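You operate a simulated robot arm through the tools that you are given. There is no shell and no other tool. Be economical: measure what you need, move in short steps, check, and stop when the job is done.

You are at the controls of a simulated two-armed robot. One attempt, no reset.

TASK
Pick up the grey cartridge with one hand, pass it to the other hand and put it on the shelf of the grey stand. Set down upright: grey cartridge.
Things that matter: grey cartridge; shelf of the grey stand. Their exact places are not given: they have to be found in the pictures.

The check looks at the end state, three seconds after you hand in, the way a careful person would. Anything else that was tipped, shoved, dropped, spilled or broken makes it a failure.

THE ROBOT
Two 7-joint arms with two-finger parallel grippers on one trunk, on a base that drives. Base frame: it is fixed to the floor where the robot stands at the start and does not move with it; the origin is under the middle of the robot, x ahead of it, y to its left, z up. Lengths are in m, angles in degrees, forces in N, time in s.
The left shoulder is at the start at [0.11, 0.169, 1.39], the right one opposite. With the tool pointing down near the work surface each hand reaches from about 0.4 to 0.72 m from the robot's upright axis, wherever it stands, measured 20 degrees to its own side. Places, roughly: shelf of the grey stand [-1.4, -1.8, 0.2]. Payload 1.57 kg a hand.
Tool frame (each hand has its own): the origin (TCP) lies between the finger pads and is the grasp point; the fingertips stand 0.03 m ahead of it; z points along the fingers, y is the line along which they close. Largest opening 0.08 m; finger width 0.017, thickness 0.012; the body of the gripper, 0.04 by 0.082 m, starts 0.08 m behind the TCP.
Orientation is told as [roll, pitch, yaw] about the base's x, y, z axes, in that order, counted from this pose: with the fingers straight down and closing along the base's y, the tool's x points along the base's -x, its y along +y and its z along -z.

THE INTERFACE
- The arms move only by the tool nudge_tool. It takes "left_targets", "right_targets" or both (then of equal length, played together; a hand with none holds still); each is one flat list of numbers, 7 for each row, row after row: the shift along the base's x, y, z in units of 300 mm (1.0 is 300 mm), then the turn, a rotation vector about the base's x, y, z in units of 180 degrees (1.0 is 180 degrees), then the gripper command, from -1 (shut) to 1 (fully open), values between in proportion. In form: [tx, ty, tz, wx, wy, wz, jaw, tx, ty, tz, wx, wy, wz, jaw, ...]. A call has 1 to 20 rows; each row is the pose to reach, as a shift and turn from the pose commanded when the call began. A call with a number of a shift or a turn outside -1 to 1 is refused whole. Each row takes 0.2 s and may step no farther than 0.05 m and 8.6 degrees from the row before; otherwise, or with a gripper value out of range, the whole call is refused. A pose out of reach is approached as far as the arm can. The call stops where the force on the tool passes 40 N (or 10 N more than at its start, if that is more) or the arm is blocked; 0.2 s more then pass. Each finger travels about 0.072 m/s and halts on what it meets, pressing with about 28 N; the grip force reading is that of the motor and also rises with nothing between the fingers. The clock runs only during rows and for 0.2 s after the last one: add rows that repeat a pose to give the fingers time. It gives the time, the measured TCP pose, the force on the tool (base axes), the opening and the grip force at its end, in the units of the frame above (readings bear some noise), with the torque about the TCP (base axes, N m) and any sound that the robot's microphone picked up.
- Cameras (640 x 400 px; columns grow to the right, rows downward): "scene" is now at [0.1583, 0.0051, 1.5738]; the picture's right is [0.10, -1.00, 0.00], its down [-0.74, -0.07, -0.67] and it looks along [0.67, 0.07, -0.74] (base axes); focal length 255 px, centre (320, 200). "left" rides on the left gripper at [0.072, 0.007, -0.122] in its tool frame; the picture's right is [-0.09, 1.00, 0.00], its down [-0.84, -0.08, -0.54] and it looks along [-0.54, -0.05, 0.84] (tool axes); focal length 238 px, centre (320, 200). "right" rides on the right gripper at [0.072, -0.007, -0.122] in its tool frame; the picture's right is [0.09, 1.00, 0.00], its down [-0.84, 0.08, -0.54] and it looks along [-0.54, 0.05, 0.84] (tool axes); focal length 238 px, centre (320, 200).
- camera(camera): a new picture of that camera. No time passes.
- move_column(by): slides the trunk up (or, below 0, down) by that many m; the arms and the scene camera ride with it, the base frame stays. It gives what a move gives, with no picture.
- drive_base(legs): drives the robot by 1 to 6 legs, each [ahead, left, turn to the left] in m, m and degrees, along the robot's own axes; the way and the turn of a leg run together, so that a leg with both is an arc; at most 1.5 m and 180 degrees a leg. The arms and the cameras ride along, it lands a little off, and it stops where it bumps. It gives what a move gives.
- head_to(pan, tilt): turns the head with the scene camera to pan (to the left, within 86 degrees either way) and tilt (down, from -29 to 69), counted from straight ahead of the robot. It gives what a move gives.
- point_at(camera, pixels): for up to 12 pixels [column, row] of the newest picture of that camera ("zoom" is the newest enlarged one), the place [x, y, z] in the base frame of the surface seen there, good to about 0.003 m. No time passes.
- enlarge(camera, box): a new picture of the part [left, top, right, bottom] of that camera's present view, enlarged. No time passes.
- finish_job(): hands the job in; it is judged then, once.

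Go step by step. Measure first, check grasps and placings, and put right what went wrong. The budget is 80 turns and 62 pictures, counting those below and the enlarged ones. Unless the task says otherwise, let go and move clear before handing in, and close with one line.

The tools are called after ">>>" as name(argument=value, ...) on one line, values as JSON. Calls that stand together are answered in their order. nudge_tool: Moves the arms, as the interface text tells. Its arguments: {"type":"object","properties":{"left_targets":{"type":"array","items":{"type":"number"}},"right_targets":{"type":"array","items":{"type":"number"}}},"required":[]} The other tools are called the same way: move_column (by) slides the trunk up or down; drive_base (legs) drives the base; head_to (pan, tilt) turns the head that bears the scene camera; camera (camera) takes a picture; point_at (camera, pixels) gives the place of the surface under pixels of a picture; enlarge (camera, box) takes an enlarged picture of a part of a camera's view; finish_job () hands the job in.

At the start:

```text
t: 0.0
left_ee_pos: [0.6117, 0.364, 1.0093]
left_orientation: [0.0, 0.0, 0.0]
left_force: [-0.8, 0.8, -0.7]
left_moment: [-0.05, 0.02, 0.01]
left_finger_gap: 0.08
left_gripper_force: 0.0
right_ee_pos: [0.6806, -0.2171, 1.1504]
right_orientation: [0.0, 0.0, -0.1]
right_force: [0.0, -0.8, -1.1]
right_moment: [0.03, -0.03, -0.02]
right_finger_gap: 0.0799
right_gripper_force: 0.1
trunk travel left (down, up): [-0.704, 0.186]
robot x, y, heading: [0.0027, -0.0002, -0.0]
head pan, tilt: [5.7, 48.1]
```

scene: 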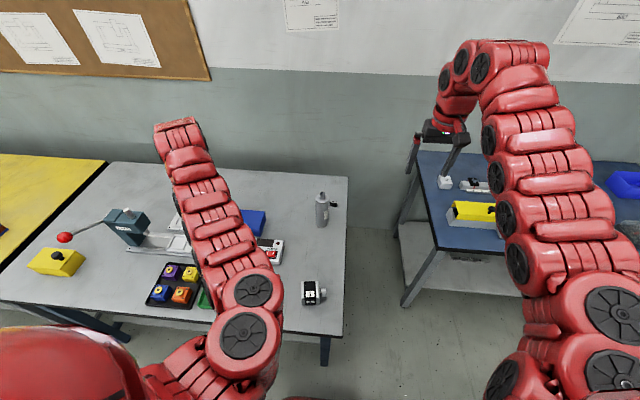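
right: 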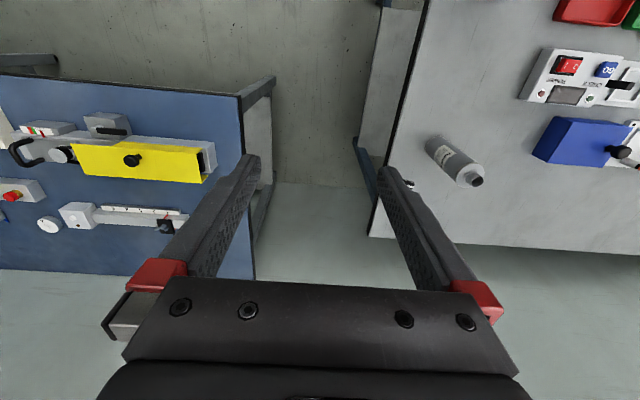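
left: 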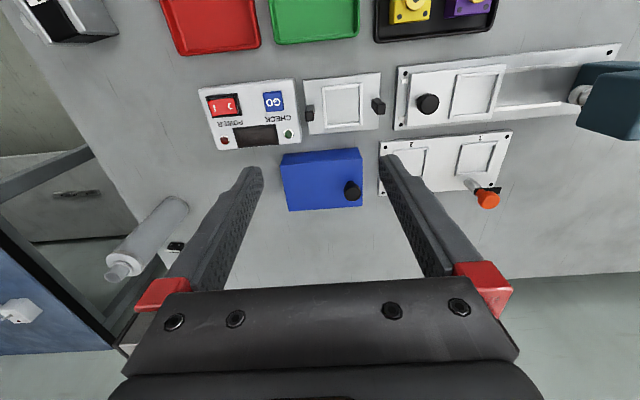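

The grey cylinder with a dark tip at scene (322,208) may be the cartridge. I'll enlarge that area and measure it.

>>> enlarge(camera="scene", box=[270, 170, 370, 320])

>>> enlarge(camera="left", box=[0, 0, 240, 300])

>>> point_at(camera="left", pixels=[[177, 206], [145, 235], [112, 272], [100, 150], [60, 130], [300, 230], [320, 180]])

>>> point_at(camera="scene", pixels=[[322, 195], [322, 210], [322, 224], [334, 205], [345, 250], [340, 330], [313, 285], [347, 180]])

```text
2.67 times, centred on (320, 245) of scene
```

zoom: 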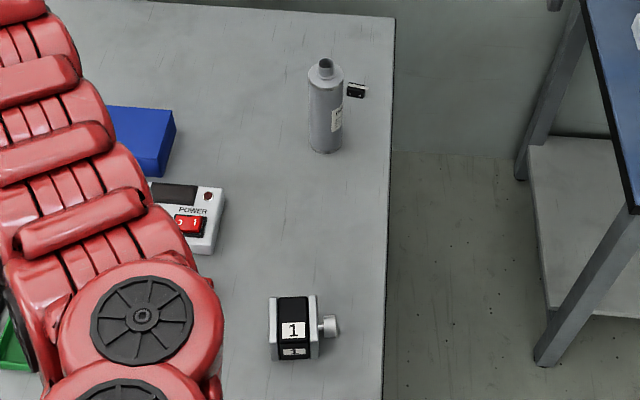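

```text
1.33 times, centred on (120, 150) of left
```

zoom: 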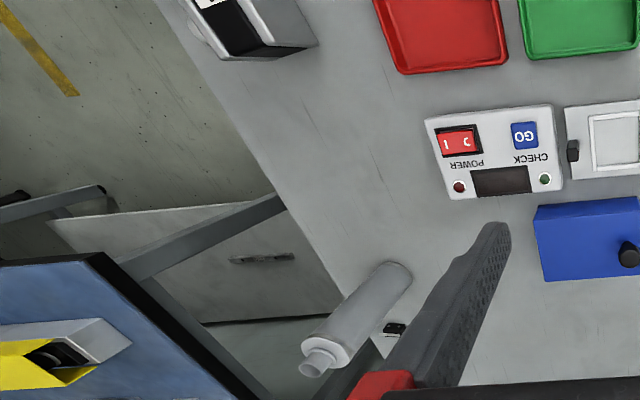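

```text
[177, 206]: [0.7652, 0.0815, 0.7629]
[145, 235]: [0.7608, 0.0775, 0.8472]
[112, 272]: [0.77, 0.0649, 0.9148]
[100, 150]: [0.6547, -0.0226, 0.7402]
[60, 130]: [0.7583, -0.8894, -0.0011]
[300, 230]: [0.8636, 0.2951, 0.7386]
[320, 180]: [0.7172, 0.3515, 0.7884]
```

```text
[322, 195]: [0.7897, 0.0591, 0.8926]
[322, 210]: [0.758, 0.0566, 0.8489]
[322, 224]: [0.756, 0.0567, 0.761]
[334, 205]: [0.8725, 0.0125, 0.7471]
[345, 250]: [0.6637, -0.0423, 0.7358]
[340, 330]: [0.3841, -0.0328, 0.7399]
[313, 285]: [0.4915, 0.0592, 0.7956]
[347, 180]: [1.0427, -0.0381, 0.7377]
```

The cartridge stands on the table at about (0.785, 0.06), from z 0.74 to about 0.915. Next I'll turn the head to look for the grey stand.

>>> head_to(pan=-86, tilt=30)

>>> camera(camera="scene")

```text
t: 1.7
left_ee_pos: [0.6116, 0.3631, 1.0088]
left_orientation: [-0.1, 0.0, 0.0]
left_force: [0.1, 0.8, 0.3]
left_moment: [-0.04, 0.02, 0.0]
left_finger_gap: 0.0797
left_gripper_force: 0.0
right_ee_pos: [0.6815, -0.2179, 1.1498]
right_orientation: [0.0, 0.0, -0.1]
right_force: [-0.4, 0.0, 0.2]
right_moment: [0.0, -0.02, 0.0]
right_finger_gap: 0.0802
right_gripper_force: 0.1
trunk travel left (down, up): [-0.704, 0.186]
robot x, y, heading: [0.0032, 0.0007, -0.1]
head pan, tilt: [-85.9, 30.0]
```

```text
56 pictures are left
```

scene: 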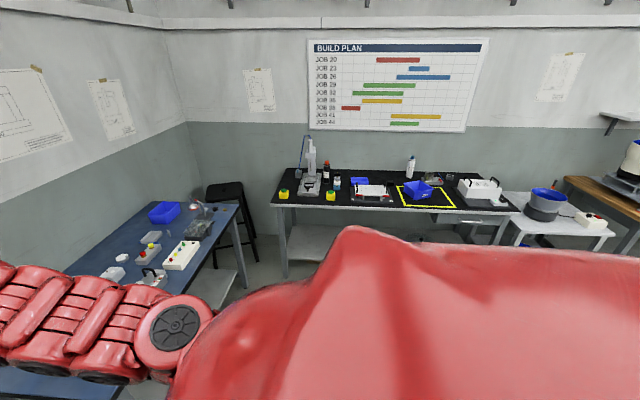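

The robot's own shoulder hides the stand. I'll back off a little, turn right and look again before choosing a grasp.

>>> drive_base(legs=[[-0.3, 0, 0], [0, 0, -90]])

>>> head_to(pan=-40, tilt=40)

>>> camera(camera="scene")

```text
t: 7.5
left_ee_pos: [0.0854, -0.604, 1.0082]
left_orientation: [0.0, 0.0, -88.7]
left_force: [-0.4, 0.8, 0.0]
left_moment: [0.01, -0.01, -0.02]
left_finger_gap: 0.0802
left_gripper_force: 0.1
right_ee_pos: [-0.492, -0.6874, 1.1497]
right_orientation: [0.0, 0.1, -88.8]
right_force: [-0.4, 0.6, -0.9]
right_moment: [0.0, -0.03, 0.03]
right_finger_gap: 0.0799
right_gripper_force: 0.0
trunk travel left (down, up): [-0.704, 0.186]
robot x, y, heading: [-0.2858, -0.0042, -88.7]
head pan, tilt: [-85.9, 30.0]
```

```text
t: 8.6
left_ee_pos: [0.0844, -0.6041, 1.0093]
left_orientation: [0.1, 0.0, -88.8]
left_force: [-0.1, -1.3, 0.0]
left_moment: [0.01, -0.01, -0.02]
left_finger_gap: 0.0801
left_gripper_force: 0.0
right_ee_pos: [-0.4922, -0.6874, 1.1514]
right_orientation: [0.0, 0.0, -88.7]
right_force: [-1.0, -0.7, 0.3]
right_moment: [-0.02, 0.03, -0.01]
right_finger_gap: 0.0799
right_gripper_force: 0.0
trunk travel left (down, up): [-0.704, 0.186]
robot x, y, heading: [-0.2933, 0.0016, -88.5]
head pan, tilt: [-40.0, 40.0]
```

```text
55 pictures are left
```

scene: 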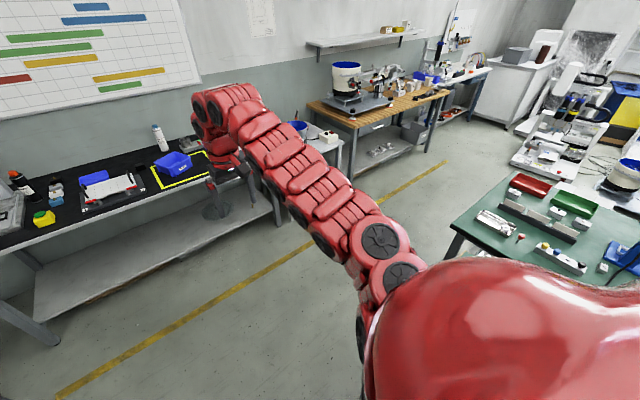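

The small grey table by the right arm, around (325,140), is my candidate for the stand. I'll measure points on it and zoom in on that area.

>>> point_at(camera="scene", pixels=[[318, 134], [338, 146], [353, 160], [215, 211], [180, 235], [270, 222], [240, 210], [322, 135]])

>>> head_to(pan=-30, tilt=20)

>>> enlarge(camera="scene", box=[150, 150, 470, 350])

```text
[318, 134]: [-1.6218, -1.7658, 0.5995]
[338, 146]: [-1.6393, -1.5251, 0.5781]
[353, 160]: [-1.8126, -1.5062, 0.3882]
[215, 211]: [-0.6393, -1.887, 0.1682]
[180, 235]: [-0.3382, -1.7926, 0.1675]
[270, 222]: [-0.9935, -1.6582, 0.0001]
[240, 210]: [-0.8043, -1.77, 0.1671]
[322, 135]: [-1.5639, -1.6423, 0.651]
```

```text
t: 9.4
left_ee_pos: [0.0842, -0.6026, 1.0093]
left_orientation: [0.1, 0.0, -88.7]
left_force: [0.1, 0.1, -0.3]
left_moment: [-0.01, -0.01, 0.03]
left_finger_gap: 0.0801
left_gripper_force: 0.1
right_ee_pos: [-0.494, -0.6876, 1.1512]
right_orientation: [-0.1, 0.1, -88.6]
right_force: [-0.6, 0.6, -0.8]
right_moment: [0.0, -0.01, 0.02]
right_finger_gap: 0.08
right_gripper_force: 0.1
trunk travel left (down, up): [-0.704, 0.186]
robot x, y, heading: [-0.2896, -0.0022, -88.7]
head pan, tilt: [-30.0, 20.0]
```

```text
2.00 times, centred on (310, 250) of scene
```

zoom: 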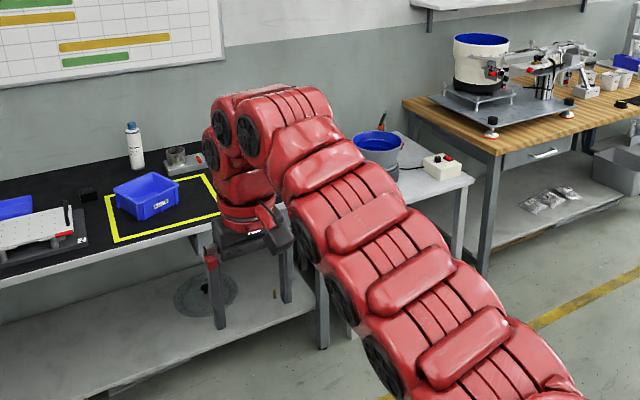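

The stand top is about z 0.58, so its shelf at about 0.2 is underneath and has to be loaded sideways. I'll turn further right to see it between the arms.

>>> drive_base(legs=[[0, 0, -42]])

>>> head_to(pan=5, tilt=30)

>>> camera(camera="scene")

```text
t: 11.8
left_ee_pos: [-0.4111, -0.7015, 1.0089]
left_orientation: [0.1, 0.0, -130.3]
left_force: [0.0, 0.5, -0.3]
left_moment: [-0.01, 0.0, -0.01]
left_finger_gap: 0.0798
left_gripper_force: 0.1
right_ee_pos: [-0.8981, -0.3802, 1.151]
right_orientation: [0.0, 0.0, -130.2]
right_force: [0.0, -0.2, 0.0]
right_moment: [0.0, 0.02, -0.01]
right_finger_gap: 0.0801
right_gripper_force: 0.0
trunk travel left (down, up): [-0.704, 0.186]
robot x, y, heading: [-0.2948, -0.0037, -130.1]
head pan, tilt: [-30.0, 20.0]
```

```text
t: 12.8
left_ee_pos: [-0.4111, -0.7016, 1.0082]
left_orientation: [0.0, 0.0, -130.3]
left_force: [-0.1, -0.6, 0.3]
left_moment: [0.03, 0.01, 0.01]
left_finger_gap: 0.0799
left_gripper_force: 0.1
right_ee_pos: [-0.8988, -0.3806, 1.1503]
right_orientation: [-0.1, 0.1, -130.2]
right_force: [0.8, 0.5, 0.1]
right_moment: [0.0, -0.02, -0.01]
right_finger_gap: 0.08
right_gripper_force: 0.1
trunk travel left (down, up): [-0.704, 0.186]
robot x, y, heading: [-0.2929, 0.0008, -130.3]
head pan, tilt: [5.0, 30.0]
```

```text
53 pictures are left
```

scene: 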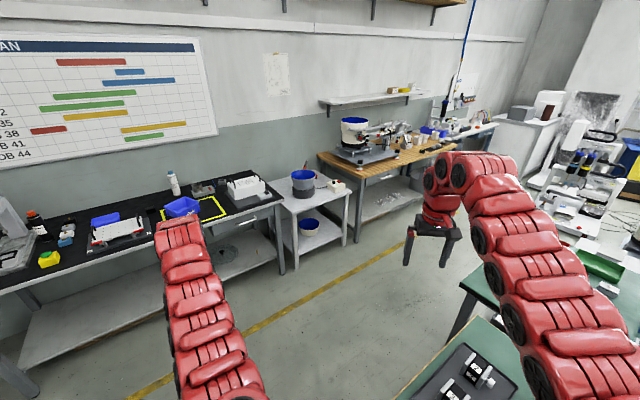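

>>> enlarge(camera="scene", box=[230, 150, 390, 280])

>>> point_at(camera="scene", pixels=[[310, 228], [325, 238], [300, 250], [292, 250], [338, 238], [300, 210], [345, 190], [283, 200], [290, 228], [310, 220], [288, 262], [345, 242]])

```text
3.08 times, centred on (310, 215) of scene
```

zoom: 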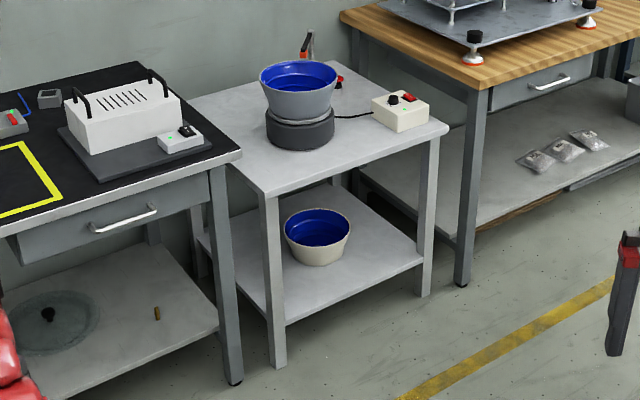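

```text
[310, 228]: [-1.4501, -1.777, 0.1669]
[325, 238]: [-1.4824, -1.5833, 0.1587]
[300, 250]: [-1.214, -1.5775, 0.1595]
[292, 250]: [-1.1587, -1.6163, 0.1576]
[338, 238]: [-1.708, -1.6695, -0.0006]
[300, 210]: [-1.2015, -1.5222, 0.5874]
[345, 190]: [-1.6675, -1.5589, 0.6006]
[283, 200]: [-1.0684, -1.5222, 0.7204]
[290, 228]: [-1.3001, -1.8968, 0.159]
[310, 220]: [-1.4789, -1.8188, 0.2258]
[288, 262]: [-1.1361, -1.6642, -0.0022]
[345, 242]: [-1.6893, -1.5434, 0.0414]
```

The shelf is at z≈0.16 under the stand top (z≈0.59), with a bowl at about (-1.45,-1.78) and free space at front left around (-1.27,-1.62). I'll measure the green table and bowl edges for later driving, then return toward the cartridge.

>>> point_at(camera="scene", pixels=[[463, 285], [480, 318], [400, 395], [475, 325], [302, 226], [318, 228], [310, 236], [295, 245], [308, 246], [280, 268]])

>>> drive_base(legs=[[0, 0, 130.2]])

>>> head_to(pan=0, tilt=45)

>>> camera(camera="scene")

```text
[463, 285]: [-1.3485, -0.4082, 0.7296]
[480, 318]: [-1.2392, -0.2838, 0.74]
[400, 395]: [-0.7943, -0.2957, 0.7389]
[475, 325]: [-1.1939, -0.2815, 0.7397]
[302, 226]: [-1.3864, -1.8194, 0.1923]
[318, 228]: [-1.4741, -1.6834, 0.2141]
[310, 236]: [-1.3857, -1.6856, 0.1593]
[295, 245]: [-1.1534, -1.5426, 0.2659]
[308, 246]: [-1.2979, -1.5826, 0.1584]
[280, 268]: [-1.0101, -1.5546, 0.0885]
```

```text
t: 18.5
left_ee_pos: [0.3248, 0.353, 1.0087]
left_orientation: [0.0, 0.0, -0.7]
left_force: [1.3, 0.0, -0.5]
left_moment: [-0.01, -0.01, 0.0]
left_finger_gap: 0.0803
left_gripper_force: 0.0
right_ee_pos: [0.3856, -0.2274, 1.1517]
right_orientation: [0.1, 0.0, -0.9]
right_force: [0.4, -0.6, -0.3]
right_moment: [-0.01, 0.01, 0.0]
right_finger_gap: 0.0799
right_gripper_force: 0.0
trunk travel left (down, up): [-0.704, 0.186]
robot x, y, heading: [-0.2941, -0.0017, -0.9]
head pan, tilt: [5.0, 30.0]
```

```text
t: 19.3
left_ee_pos: [0.3252, 0.3531, 1.0092]
left_orientation: [0.0, 0.1, -0.8]
left_force: [-0.2, 0.0, -0.7]
left_moment: [-0.03, -0.01, -0.02]
left_finger_gap: 0.0801
left_gripper_force: 0.0
right_ee_pos: [0.3871, -0.2276, 1.1528]
right_orientation: [0.0, -0.1, -1.0]
right_force: [-0.2, -1.2, 0.4]
right_moment: [-0.01, 0.03, 0.0]
right_finger_gap: 0.0798
right_gripper_force: 0.1
trunk travel left (down, up): [-0.704, 0.186]
robot x, y, heading: [-0.2925, 0.0022, -0.8]
head pan, tilt: [0.0, 45.0]
```

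```text
51 pictures are left
```

scene: 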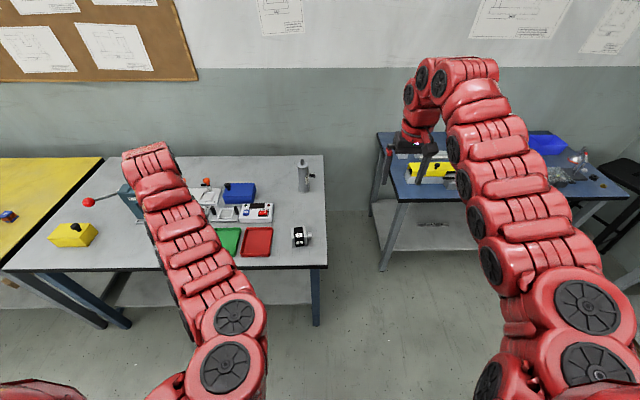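

The way back to the table is clear. I'll drive to about (0.12,-0.14) and measure the cartridge again.

>>> drive_base(legs=[[0, -0.14, 0.8], [0.41, 0, 0]])

>>> head_to(pan=10, tilt=50)

>>> camera(camera="scene")

>>> camera(camera="left")

```text
t: 22.7
left_ee_pos: [0.7263, 0.2165, 1.0099]
left_orientation: [0.0, -0.1, -0.5]
left_force: [-0.3, 0.8, -0.1]
left_moment: [-0.01, 0.02, 0.0]
left_finger_gap: 0.0797
left_gripper_force: 0.1
right_ee_pos: [0.7929, -0.3643, 1.1505]
right_orientation: [0.0, 0.0, -0.5]
right_force: [0.3, -0.3, 0.1]
right_moment: [0.0, 0.01, 0.02]
right_finger_gap: 0.0799
right_gripper_force: 0.0
trunk travel left (down, up): [-0.704, 0.186]
robot x, y, heading: [0.1118, -0.1393, -0.6]
head pan, tilt: [0.0, 45.0]
```

```text
t: 23.5
left_ee_pos: [0.7273, 0.2165, 1.0082]
left_orientation: [0.1, -0.1, -0.5]
left_force: [0.1, 0.6, -0.1]
left_moment: [0.02, 0.01, 0.0]
left_finger_gap: 0.0801
left_gripper_force: 0.0
right_ee_pos: [0.7927, -0.3635, 1.1501]
right_orientation: [-0.1, 0.0, -0.5]
right_force: [-0.2, 0.2, -0.1]
right_moment: [-0.01, 0.01, -0.01]
right_finger_gap: 0.0802
right_gripper_force: 0.1
trunk travel left (down, up): [-0.704, 0.186]
robot x, y, heading: [0.111, -0.1422, -0.3]
head pan, tilt: [10.0, 50.0]
```

```text
50 pictures are left
```

scene: 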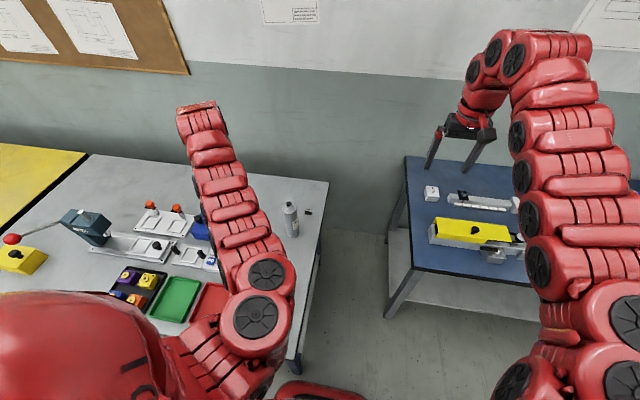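

```text
49 pictures are left
```

left: 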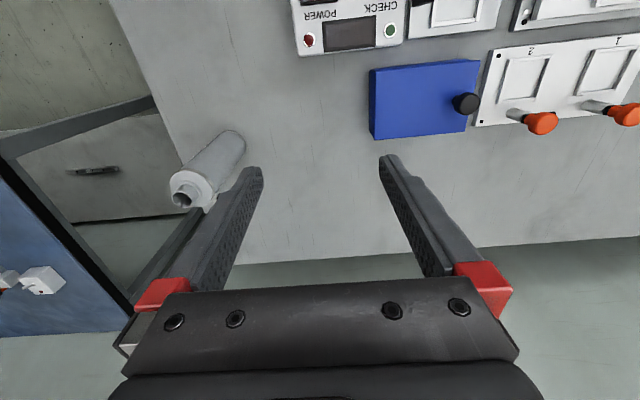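

The cartridge appears in the left camera at (205,170). I'll measure its outline from both cameras.

>>> enlarge(camera="left", box=[140, 110, 268, 190])

>>> point_at(camera="left", pixels=[[186, 195], [176, 184], [203, 182], [192, 168], [228, 138], [243, 150], [212, 133], [215, 160]])

>>> point_at(camera="scene", pixels=[[286, 215], [290, 215], [296, 215], [290, 206], [290, 203], [292, 235], [286, 230], [298, 230]])

```text
5.00 times, centred on (204, 150) of left
```

zoom: 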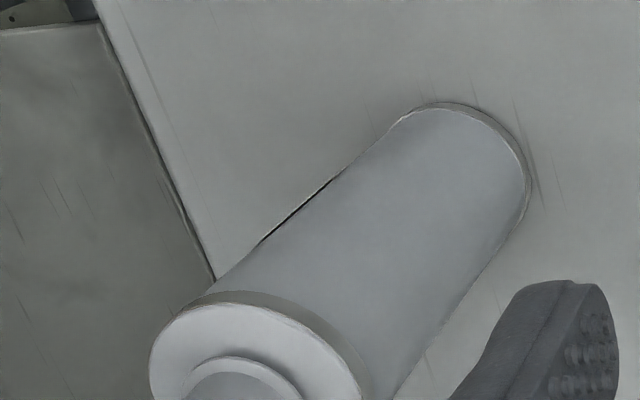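

```text
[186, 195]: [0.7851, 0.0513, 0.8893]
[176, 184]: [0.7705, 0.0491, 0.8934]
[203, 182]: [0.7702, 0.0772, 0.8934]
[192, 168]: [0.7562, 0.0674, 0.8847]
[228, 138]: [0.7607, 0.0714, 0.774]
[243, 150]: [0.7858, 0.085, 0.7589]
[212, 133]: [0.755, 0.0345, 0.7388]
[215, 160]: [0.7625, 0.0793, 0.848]
```

```text
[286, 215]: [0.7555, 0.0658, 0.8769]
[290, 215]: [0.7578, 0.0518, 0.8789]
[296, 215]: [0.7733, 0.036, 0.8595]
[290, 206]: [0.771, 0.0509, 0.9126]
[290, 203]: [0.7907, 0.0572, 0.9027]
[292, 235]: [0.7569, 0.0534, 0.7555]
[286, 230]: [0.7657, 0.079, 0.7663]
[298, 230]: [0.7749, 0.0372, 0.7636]
```

The axis is at about (0.782, 0.058), radius about 0.026 m, shoulder at z 0.893. I'll move the left hand above it first.

>>> nudge_tool(left_targets=[0.045, -0.132, 0.03, 0, 0, 0, 1, 0.09, -0.264, 0.03, 0, 0, 0, 1, 0.136, -0.396, 0.03, 0, 0, 0, 1, 0.183, -0.528, 0.03, 0, 0, 0, 1, 0.183, -0.528, 0.03, 0, 0, 0, 1])

>>> camera(camera="left")

```text
t: 24.7
left_ee_pos: [0.7805, 0.0586, 1.0164]
left_orientation: [-0.1, 0.0, -0.4]
left_force: [-0.6, 0.4, 0.0]
left_moment: [-0.03, 0.01, -0.02]
left_finger_gap: 0.08
left_gripper_force: 0.1
right_ee_pos: [0.7924, -0.3637, 1.1512]
right_orientation: [0.1, -0.2, -0.5]
right_force: [0.0, 0.5, 0.8]
right_moment: [-0.03, -0.01, 0.01]
right_finger_gap: 0.08
right_gripper_force: 0.3
trunk travel left (down, up): [-0.704, 0.186]
robot x, y, heading: [0.1091, -0.1434, -0.3]
head pan, tilt: [10.0, 50.0]
```

```text
47 pictures are left
```

left: 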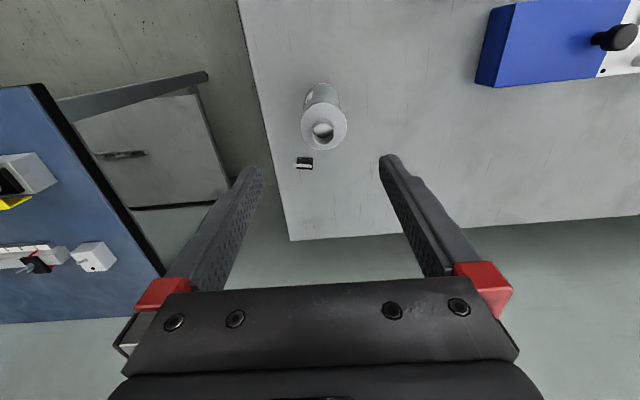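

The cartridge is centred between the fingers at (323,125). I'll descend 0.15 m to the grip height with the jaw open.

>>> point_at(camera="left", pixels=[[323, 131], [304, 125], [344, 125], [323, 146]])

>>> nudge_tool(left_targets=[0, 0, -0.13, 0, 0, 0, 1, 0, 0, -0.26, 0, 0, 0, 1, 0.005, 0, -0.39, 0, 0, 0, 1, 0.005, 0, -0.5, 0, 0, 0, 1, 0.005, 0, -0.5, 0, 0, 0, 1])

>>> camera(camera="left")

```text
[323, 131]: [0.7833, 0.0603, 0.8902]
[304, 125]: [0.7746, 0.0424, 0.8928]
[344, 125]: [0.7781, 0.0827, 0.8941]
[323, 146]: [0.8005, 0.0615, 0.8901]
```

```text
t: 25.9
left_ee_pos: [0.7832, 0.056, 0.8696]
left_orientation: [0.0, 0.0, -0.5]
left_force: [0.2, -0.1, -0.4]
left_moment: [0.02, 0.0, 0.01]
left_finger_gap: 0.0799
left_gripper_force: 0.1
right_ee_pos: [0.792, -0.3639, 1.1499]
right_orientation: [0.0, 0.1, -0.4]
right_force: [-0.1, 0.5, 0.5]
right_moment: [-0.02, 0.02, -0.03]
right_finger_gap: 0.08
right_gripper_force: 0.0
trunk travel left (down, up): [-0.704, 0.186]
robot x, y, heading: [0.1107, -0.1404, -0.4]
head pan, tilt: [10.0, 50.0]
```

```text
46 pictures are left
```

left: 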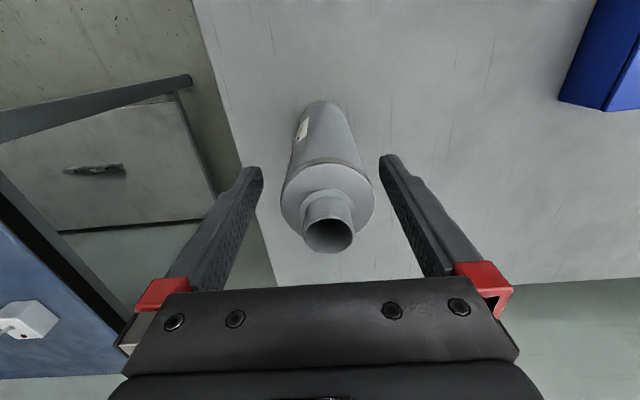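

The cartridge sits between the pads, slightly toward +y. I'll correct by 3 mm, close, and lift a little.

>>> nudge_tool(left_targets=[0, 0.01, 0, 0, 0, 0, 1, 0, 0.01, 0, 0, 0, 0, -1, 0, 0.01, 0, 0, 0, 0, -1, 0, 0.01, 0, 0, 0, 0, -1, 0, 0.01, 0, 0, 0, 0, -1, 0, 0.01, 0, 0, 0, 0, -1, 0, 0.01, 0.05, 0, 0, 0, -1, 0, 0.01, 0.1, 0, 0, 0, -1, 0, 0.01, 0.1, 0, 0, 0, -1])

>>> camera(camera="left")

```text
t: 27.9
left_ee_pos: [0.7836, 0.062, 0.8985]
left_orientation: [0.1, 0.0, -0.4]
left_force: [0.5, -0.1, -1.3]
left_moment: [0.01, 0.0, -0.01]
left_finger_gap: 0.0469
left_gripper_force: 28.2
right_ee_pos: [0.7929, -0.3639, 1.1517]
right_orientation: [0.0, 0.0, -0.5]
right_force: [-0.6, 0.7, -1.1]
right_moment: [0.01, -0.04, 0.02]
right_finger_gap: 0.0803
right_gripper_force: 0.0
trunk travel left (down, up): [-0.704, 0.186]
robot x, y, heading: [0.1131, -0.1399, -0.3]
head pan, tilt: [10.0, 50.0]
```

```text
45 pictures are left
```

left: 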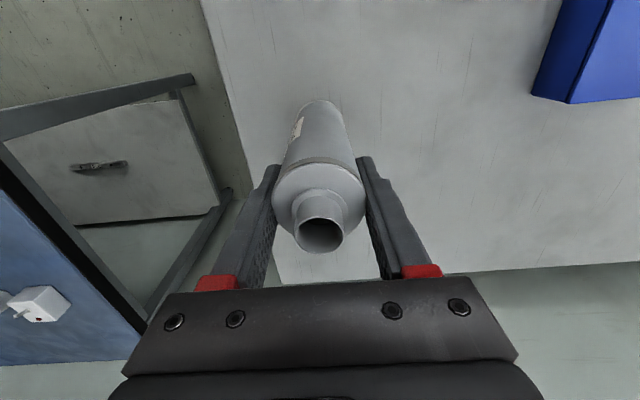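

It's held with a gap of 0.047 m. I'll lift 0.2 m and back the robot away from the table for the handover.

>>> nudge_tool(left_targets=[0, 0, 0.15, 0, 0, 0, -1, 0, 0, 0.3, 0, 0, 0, -1, 0, 0, 0.45, 0, 0, 0, -1, 0, 0, 0.6, 0, 0, 0, -1, 0, 0, 0.65, 0, 0, 0, -1])

>>> drive_base(legs=[[-0.45, 0, 0]])

>>> camera(camera="left")

>>> camera(camera="scene")

```text
t: 29.1
left_ee_pos: [0.7841, 0.0608, 1.0938]
left_orientation: [0.0, 0.0, -0.4]
left_force: [0.1, -0.6, -0.7]
left_moment: [0.0, -0.02, -0.01]
left_finger_gap: 0.0469
left_gripper_force: 28.2
right_ee_pos: [0.7926, -0.3636, 1.1506]
right_orientation: [0.0, 0.1, -0.5]
right_force: [-0.7, -0.5, 0.3]
right_moment: [-0.02, -0.01, -0.02]
right_finger_gap: 0.0798
right_gripper_force: 0.0
trunk travel left (down, up): [-0.704, 0.186]
robot x, y, heading: [0.1173, -0.1401, -0.7]
head pan, tilt: [10.0, 50.0]
```

```text
t: 31.8
left_ee_pos: [0.3374, 0.0654, 1.0941]
left_orientation: [0.0, 0.0, -0.2]
left_force: [-0.9, 0.0, -0.1]
left_moment: [0.01, 0.04, 0.02]
left_finger_gap: 0.0468
left_gripper_force: 28.3
right_ee_pos: [0.3473, -0.3589, 1.151]
right_orientation: [0.0, 0.1, -0.3]
right_force: [-0.8, -0.4, -0.1]
right_moment: [0.01, -0.01, -0.01]
right_finger_gap: 0.08
right_gripper_force: 0.1
trunk travel left (down, up): [-0.704, 0.186]
robot x, y, heading: [-0.3331, -0.138, -0.1]
head pan, tilt: [10.0, 50.0]
```

```text
44 pictures are left
```

left: 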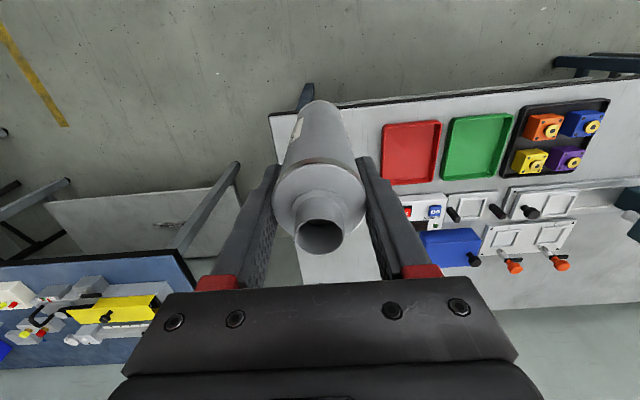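

```text
43 pictures are left
```

scene: 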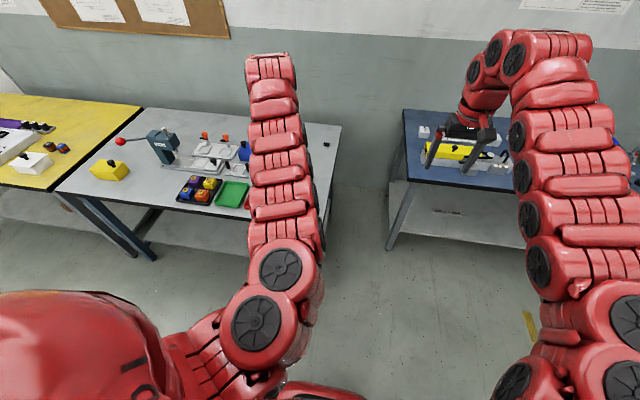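

The cartridge is held at (0.337,0.065), with its bottom at z≈0.965. I'll turn the right hand to point ahead-left and 30° down, stopping at a waypoint to its right for a visual check.

>>> nudge_tool(right_targets=[-0.054, 0.059, -0.019, 0.0145, -0.035, 0.0251, 1, -0.109, 0.118, -0.037, 0.029, -0.0701, 0.0503, 1, -0.163, 0.177, -0.056, 0.0436, -0.1051, 0.0754, 1, -0.218, 0.236, -0.074, 0.0581, -0.1402, 0.1006, 1, -0.272, 0.294, -0.093, 0.0726, -0.1752, 0.1257, 1, -0.327, 0.353, -0.111, 0.0871, -0.2103, 0.1509, 1, -0.381, 0.412, -0.13, 0.1017, -0.2453, 0.176, 1, -0.436, 0.471, -0.148, 0.1162, -0.2804, 0.2012, 1, -0.49, 0.53, -0.167, 0.1307, -0.3154, 0.2263, 1, -0.49, 0.53, -0.167, 0.1307, -0.3154, 0.2263, 1])

>>> camera(camera="right")

>>> camera(camera="scene")

```text
t: 34.0
left_ee_pos: [0.3366, 0.066, 1.0934]
left_orientation: [0.0, 0.0, -0.2]
left_force: [-0.5, -0.6, -1.4]
left_moment: [0.0, -0.02, 0.0]
left_finger_gap: 0.0468
left_gripper_force: 27.7
right_ee_pos: [0.2743, -0.1716, 1.0584]
right_orientation: [0.4, -57.8, 43.0]
right_force: [0.1, 0.4, 0.0]
right_moment: [-0.02, -0.04, -0.04]
right_finger_gap: 0.0798
right_gripper_force: 0.1
right hand out of reach, approached as far as the arm can: row 2, 3, 4, 5, 6, 7, 8, 9, 10
trunk travel left (down, up): [-0.704, 0.186]
robot x, y, heading: [-0.3318, -0.1373, 0.0]
head pan, tilt: [10.0, 50.0]
```

```text
42 pictures are left
```

right: 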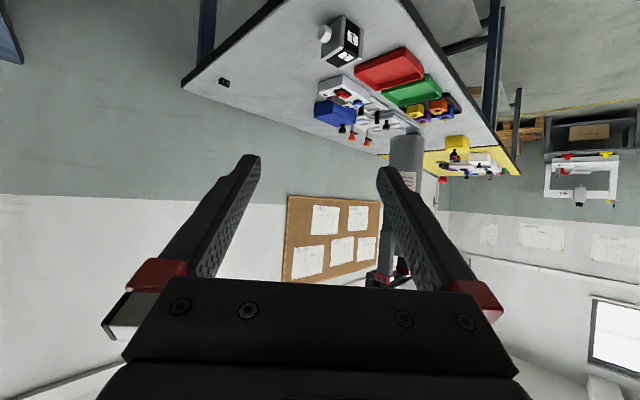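

```text
41 pictures are left
```

scene: 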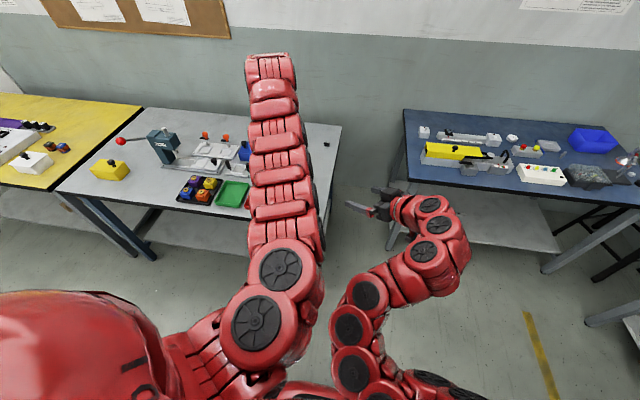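

The wrist is cramped near the body: it reached (0.274,-0.172,1.058) at 58° pitch, just short of the target. I'll move on toward the pre-grasp point about 0.12 m before the cartridge, where there should be more room.

>>> nudge_tool(right_targets=[0.1, 0.06, -0.017, 0, 0, 0, 1, 0.2, 0.2, -0.083, 0, 0, 0, 1, 0.21, 0.35, -0.083, 0, 0, 0, 1, 0.21, 0.5, -0.083, 0, 0, 0, 1, 0.21, 0.633, -0.083, 0, 0, 0, 1, 0.21, 0.633, -0.083, 0, 0, 0, 1])

>>> camera(camera="right")

```text
refused: row 2 steps farther than a row can; nothing moved
```

```text
40 pictures are left
```

right: 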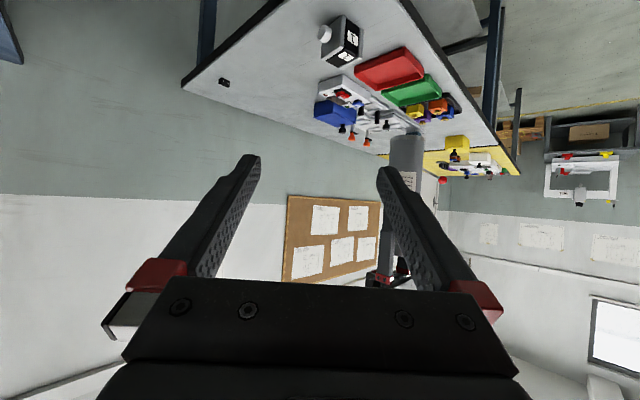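

The step was too big. I'll make a small probe step, which also shows whether shifts count from the commanded or the reached pose.

>>> nudge_tool(right_targets=[0.07, 0.1, 0, 0, 0, 0, 1, 0.07, 0.1, 0, 0, 0, 0, 1])

```text
t: 34.6
left_ee_pos: [0.337, 0.066, 1.0935]
left_orientation: [0.0, 0.0, -0.4]
left_force: [0.4, -0.9, -1.0]
left_moment: [0.04, 0.03, 0.03]
left_finger_gap: 0.0468
left_gripper_force: 28.1
right_ee_pos: [0.2952, -0.1456, 1.0597]
right_orientation: [0.6, -60.1, 44.3]
right_force: [-1.0, -0.6, -0.2]
right_moment: [-0.01, 0.0, 0.04]
right_finger_gap: 0.0799
right_gripper_force: 0.2
trunk travel left (down, up): [-0.704, 0.186]
robot x, y, heading: [-0.333, -0.137, 0.0]
head pan, tilt: [10.0, 50.0]
```

Shifts count from the pose actually reached, and the pitch is now -60° as wanted. The cartridge lies along azimuth 79° from here, so I'll yaw the hand 34° to the left to point at it.

>>> nudge_tool(right_targets=[0, 0, 0, 0, 0, 0.045, 1, 0, 0, 0, 0, 0, 0.09, 1, 0, 0, 0, 0, 0, 0.135, 1, 0, 0, 0, 0, 0, 0.18, 1, 0, 0, 0, 0, 0, 0.19, 1, 0, 0, 0, 0, 0, 0.19, 1])

>>> camera(camera="right")

>>> camera(camera="scene")

```text
t: 36.0
left_ee_pos: [0.336, 0.0663, 1.0939]
left_orientation: [0.0, 0.0, -0.3]
left_force: [0.9, 0.6, -0.1]
left_moment: [-0.02, 0.03, 0.02]
left_finger_gap: 0.0469
left_gripper_force: 27.8
right_ee_pos: [0.298, -0.148, 1.0585]
right_orientation: [0.7, -60.2, 78.7]
right_force: [-0.2, 0.1, 0.5]
right_moment: [0.04, 0.03, -0.02]
right_finger_gap: 0.0799
right_gripper_force: 0.1
right hand out of reach, approached as far as the arm can: row 2, 3, 4, 5, 6
trunk travel left (down, up): [-0.704, 0.186]
robot x, y, heading: [-0.334, -0.1414, -0.3]
head pan, tilt: [10.0, 50.0]
```

```text
39 pictures are left
```

right: 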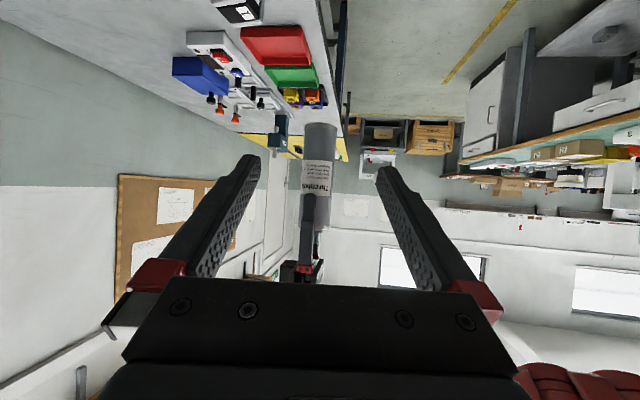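

```text
38 pictures are left
```

scene: 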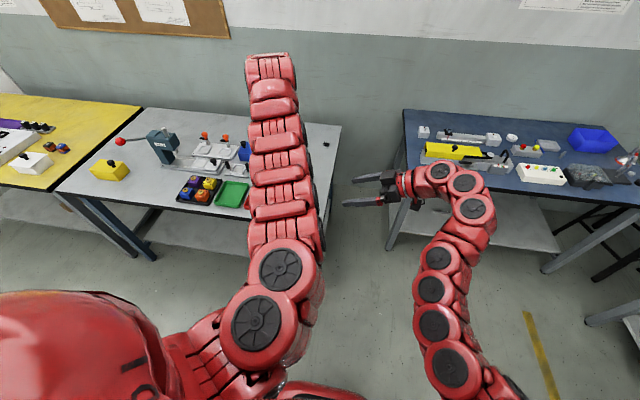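

The right hand points straight at the cartridge (centred at column 318). I'll measure its bottom, then advance halfway at grip height.

>>> point_at(camera="right", pixels=[[318, 128], [318, 150], [305, 150], [333, 150], [318, 180], [318, 215]])

>>> nudge_tool(right_targets=[0.03, 0.12, -0.048, 0, 0, 0, 1, 0.06, 0.24, -0.096, 0, 0, 0, 1, 0.085, 0.36, -0.145, 0, 0, 0, 1, 0.085, 0.36, -0.145, 0, 0, 0, 1])

>>> camera(camera="right")

```text
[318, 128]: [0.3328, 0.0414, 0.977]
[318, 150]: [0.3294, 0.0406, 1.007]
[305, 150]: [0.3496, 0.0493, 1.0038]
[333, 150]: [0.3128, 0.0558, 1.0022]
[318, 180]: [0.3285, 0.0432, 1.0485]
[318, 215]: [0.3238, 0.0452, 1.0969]
```

```text
t: 37.0
left_ee_pos: [0.3361, 0.0649, 1.0939]
left_orientation: [0.0, 0.0, -0.3]
left_force: [0.3, -0.1, -0.5]
left_moment: [0.0, -0.01, -0.01]
left_finger_gap: 0.0467
left_gripper_force: 27.9
right_ee_pos: [0.3222, -0.0401, 1.0125]
right_orientation: [0.6, -60.1, 78.5]
right_force: [0.8, 0.1, -0.1]
right_moment: [0.02, -0.03, -0.01]
right_finger_gap: 0.08
right_gripper_force: 0.0
trunk travel left (down, up): [-0.704, 0.186]
robot x, y, heading: [-0.3321, -0.1367, -0.5]
head pan, tilt: [10.0, 50.0]
```

```text
37 pictures are left
```

right: 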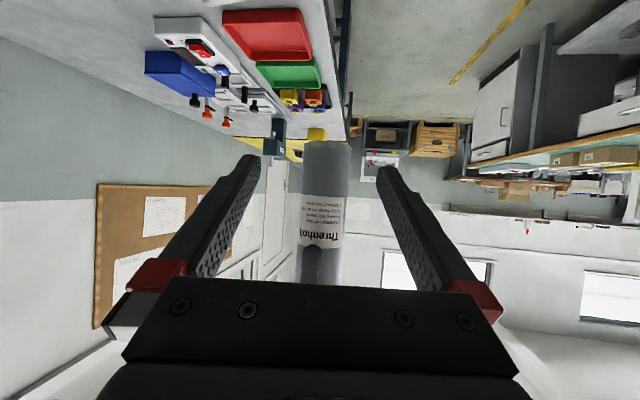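

The cartridge is centred between the open fingers at (326,210). I'll advance the remaining 0.106 m and check before closing.

>>> nudge_tool(right_targets=[0.014, 0.12, 0.003, 0, 0, 0, 1, 0.028, 0.24, 0.006, 0, 0, 0, 1, 0.043, 0.353, 0.008, 0, 0, 0, 1, 0.043, 0.353, 0.008, 0, 0, 0, 1])

>>> camera(camera="right")

>>> camera(camera="left")

```text
t: 38.0
left_ee_pos: [0.3361, 0.0651, 1.0946]
left_orientation: [0.0, 0.0, -0.3]
left_force: [0.3, -1.1, -1.1]
left_moment: [-0.01, -0.01, -0.03]
left_finger_gap: 0.0467
left_gripper_force: 28.2
right_ee_pos: [0.3364, 0.0647, 1.0156]
right_orientation: [0.7, -60.1, 78.4]
right_force: [0.2, -1.2, -0.6]
right_moment: [-0.02, -0.02, 0.02]
right_finger_gap: 0.0799
right_gripper_force: 0.0
trunk travel left (down, up): [-0.704, 0.186]
robot x, y, heading: [-0.3369, -0.1396, -0.4]
head pan, tilt: [10.0, 50.0]
```

```text
36 pictures are left
```

right: 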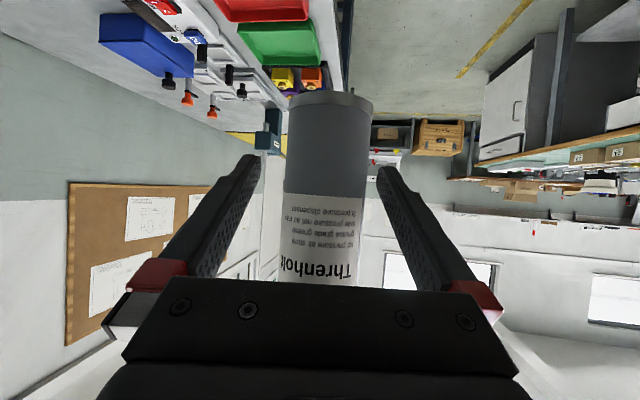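

```text
35 pictures are left
```

left: 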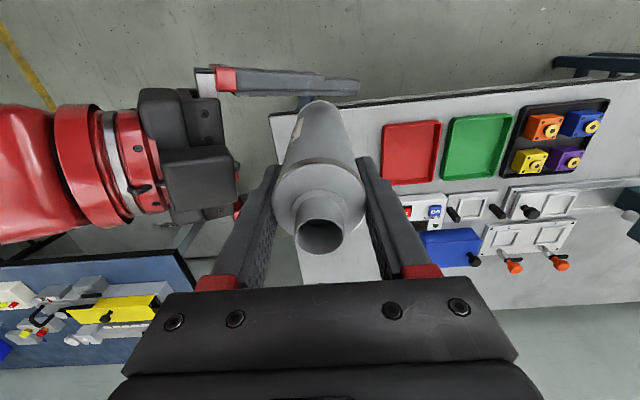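

Both fingers straddle the lower body, with a slight offset toward -x. I'll correct by 3 mm and close the right hand while the left still holds.

>>> nudge_tool(right_targets=[-0.01, 0, 0, 0, 0, 0, 1, -0.01, 0, 0, 0, 0, 0, -1, -0.01, 0, 0, 0, 0, 0, -1, -0.01, 0, 0, 0, 0, 0, -1, -0.01, 0, 0, 0, 0, 0, -1, -0.01, 0, 0, 0, 0, 0, -1])

>>> camera(camera="right")

```text
t: 39.4
left_ee_pos: [0.336, 0.0659, 1.0939]
left_orientation: [0.0, -0.1, -0.3]
left_force: [0.5, 2.4, -1.9]
left_moment: [0.02, -0.01, -0.09]
left_finger_gap: 0.0469
left_gripper_force: 27.6
right_ee_pos: [0.3329, 0.0662, 1.0167]
right_orientation: [0.6, -60.0, 78.7]
right_force: [-1.0, -1.1, 1.2]
right_moment: [0.07, -0.07, 0.1]
right_finger_gap: 0.0472
right_gripper_force: 28.4
trunk travel left (down, up): [-0.704, 0.186]
robot x, y, heading: [-0.3352, -0.14, -0.4]
head pan, tilt: [10.0, 50.0]
```

```text
34 pictures are left
```

right: 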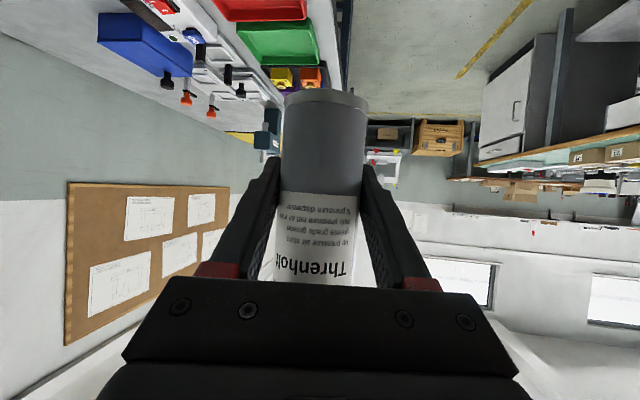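

The right hand grips with a gap of 0.047 m and very small forces. I'll open the left hand, lift it straight up, and check.

>>> nudge_tool(left_targets=[0, 0, 0, 0, 0, 0, 1, 0, 0, 0, 0, 0, 0, 1, 0, 0, 0, 0, 0, 0, 1, 0, 0, 0, 0, 0, 0, 1, 0, 0, 0.12, 0, 0, 0, 1, 0, 0, 0.24, 0, 0, 0, 1, 0, 0, 0.36, 0, 0, 0, 1, 0, 0, 0.5, 0, 0, 0, 1, 0, 0, 0.5, 0, 0, 0, 1])

>>> camera(camera="right")

>>> camera(camera="left")

```text
t: 41.4
left_ee_pos: [0.3661, 0.0676, 1.1602]
left_orientation: [0.0, 0.0, -0.2]
left_force: [0.0, 0.4, 0.0]
left_moment: [0.01, 0.0, 0.01]
left_finger_gap: 0.0798
left_gripper_force: 0.0
left hand out of reach, approached as far as the arm can: row 6, 7, 8, 9
right_ee_pos: [0.3333, 0.0653, 1.0163]
right_orientation: [0.6, -60.0, 78.5]
right_force: [-1.2, 0.0, 0.3]
right_moment: [0.01, 0.02, 0.0]
right_finger_gap: 0.047
right_gripper_force: 28.3
trunk travel left (down, up): [-0.704, 0.186]
robot x, y, heading: [-0.3317, -0.1396, -0.4]
head pan, tilt: [10.0, 50.0]
```

```text
33 pictures are left
```

right: 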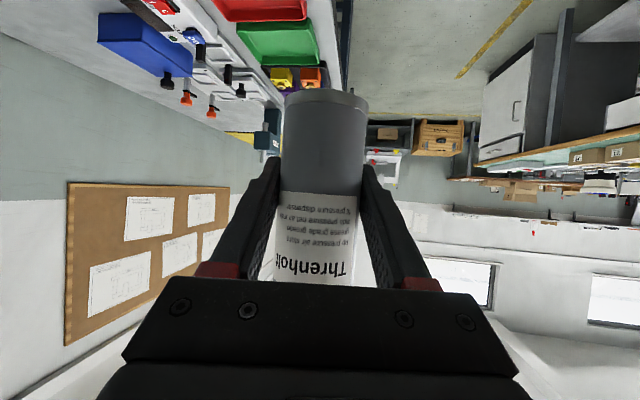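

```text
32 pictures are left
```

left: 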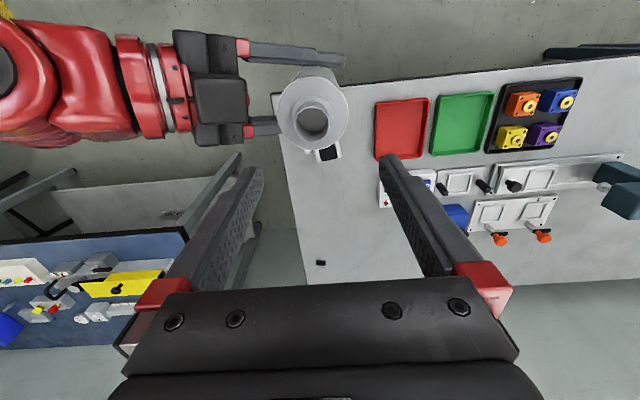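

The handover worked: the right hand alone holds the cartridge. I'll move the left hand forward off the cap, then out to the left.

>>> nudge_tool(left_targets=[0.1, 0, 0.0, 0, 0, 0, 1, 0.17, 0.1, 0, 0, 0, 0, 1, 0.17, 0.25, 0, 0, 0, 0, 1, 0.17, 0.4, 0, 0, 0, 0, 1, 0.17, 0.55, 0, 0, 0, 0, 1, 0.1, 0.68, 0, 0, 0, 0, 1, 0, 0.8, 0, 0, 0, 0, 1, -0.12, 0.88, 0, 0, 0, 0, 1, -0.12, 0.88, 0, 0, 0, 0, 1])

>>> camera(camera="scene")

```text
t: 43.4
left_ee_pos: [0.3006, 0.3179, 1.1568]
left_orientation: [0.2, -0.1, -0.3]
left_force: [0.7, -1.4, 0.9]
left_moment: [0.04, 0.0, -0.07]
left_finger_gap: 0.0802
left_gripper_force: 0.1
left hand out of reach, approached as far as the arm can: row 1, 2, 3, 4, 5, 6, 7, 8, 9
right_ee_pos: [0.3339, 0.0643, 1.016]
right_orientation: [0.6, -60.1, 78.4]
right_force: [0.4, -0.5, -0.1]
right_moment: [0.01, -0.03, 0.04]
right_finger_gap: 0.047
right_gripper_force: 28.5
trunk travel left (down, up): [-0.704, 0.186]
robot x, y, heading: [-0.3368, -0.1334, -0.1]
head pan, tilt: [10.0, 50.0]
```

```text
31 pictures are left
```

scene: 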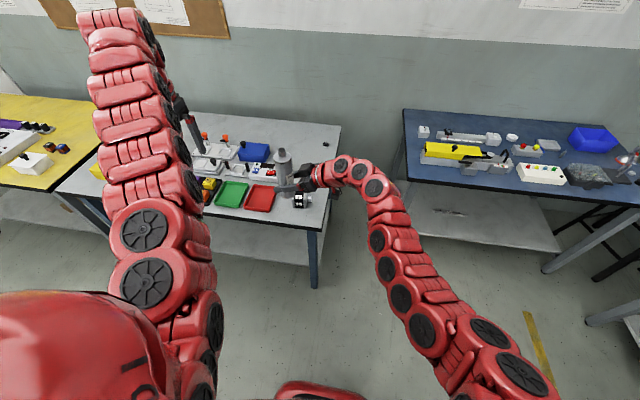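

The left hand is clear. Now I'll swing the right hand to point almost straight ahead on its own side, and retract the left hand at the same time.

>>> nudge_tool(left_targets=[-0.06, 0, -0.03, 0, 0, 0, 1, -0.12, 0, -0.06, 0, 0, 0, 1, -0.18, 0, -0.09, 0, 0, 0, 1, -0.24, 0, -0.12, 0, 0, 0, 1, -0.3, 0, -0.15, 0, 0, 0, 1, -0.36, 0, -0.18, 0, 0, 0, 1, -0.42, 0, -0.21, 0, 0, 0, 1, -0.48, 0, -0.24, 0, 0, 0, 1, -0.54, 0, -0.27, 0, 0, 0, 1, -0.6, 0, -0.3, 0, 0, 0, 1, -0.6, 0, -0.3, 0, 0, 0, 1], right_targets=[0.012, -0.135, 0, 0, 0, -0.036, -1, 0.024, -0.27, 0, 0, 0, -0.072, -1, 0.036, -0.405, 0, 0, 0, -0.108, -1, 0.048, -0.54, 0, 0, 0, -0.144, -1, 0.06, -0.675, 0, 0, 0, -0.18, -1, 0.072, -0.81, 0, 0, 0, -0.217, -1, 0.084, -0.945, 0, 0, 0, -0.253, -1, 0.096, -1, 0, 0, 0, -0.289, -1, 0.108, -1, 0, 0, 0, -0.325, -1, 0.12, -1, 0, 0, 0, -0.361, -1, 0.12, -1, 0, 0, 0, -0.361, -1])

>>> camera(camera="scene")

>>> camera(camera="right")

```text
t: 45.8
left_ee_pos: [0.2126, 0.3177, 1.1101]
left_orientation: [0.1, 0.0, -0.3]
left_force: [1.3, -0.1, 0.4]
left_moment: [0.02, 0.01, 0.03]
left_finger_gap: 0.0801
left_gripper_force: 0.1
left hand out of reach, approached as far as the arm can: row 6, 7, 8, 9, 10, 11
right_ee_pos: [0.3688, -0.2352, 1.0159]
right_orientation: [0.6, -60.2, 13.5]
right_force: [0.0, 0.3, -0.5]
right_moment: [0.03, 0.0, 0.05]
right_finger_gap: 0.047
right_gripper_force: 28.5
trunk travel left (down, up): [-0.704, 0.186]
robot x, y, heading: [-0.3326, -0.1384, -0.3]
head pan, tilt: [10.0, 50.0]
```

```text
30 pictures are left
```

scene: 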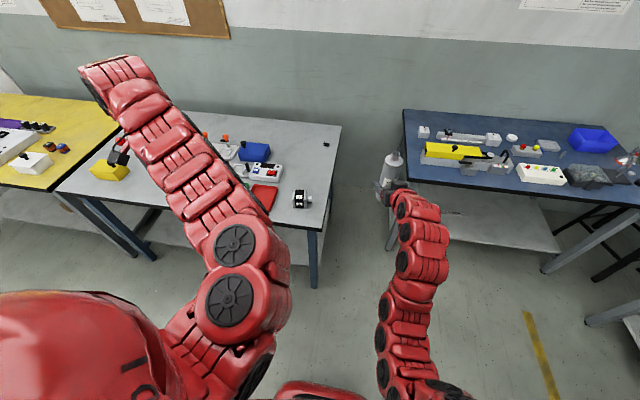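

```text
29 pictures are left
```

right: 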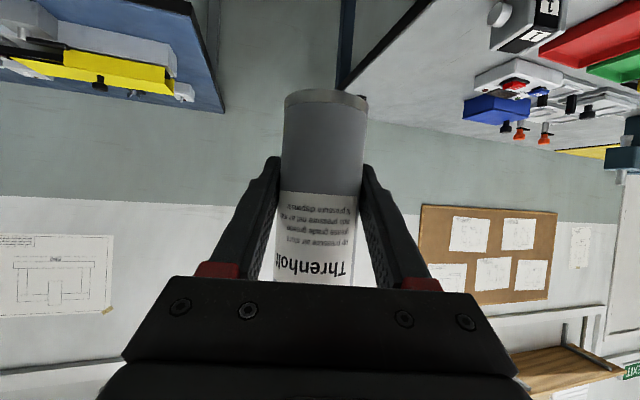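

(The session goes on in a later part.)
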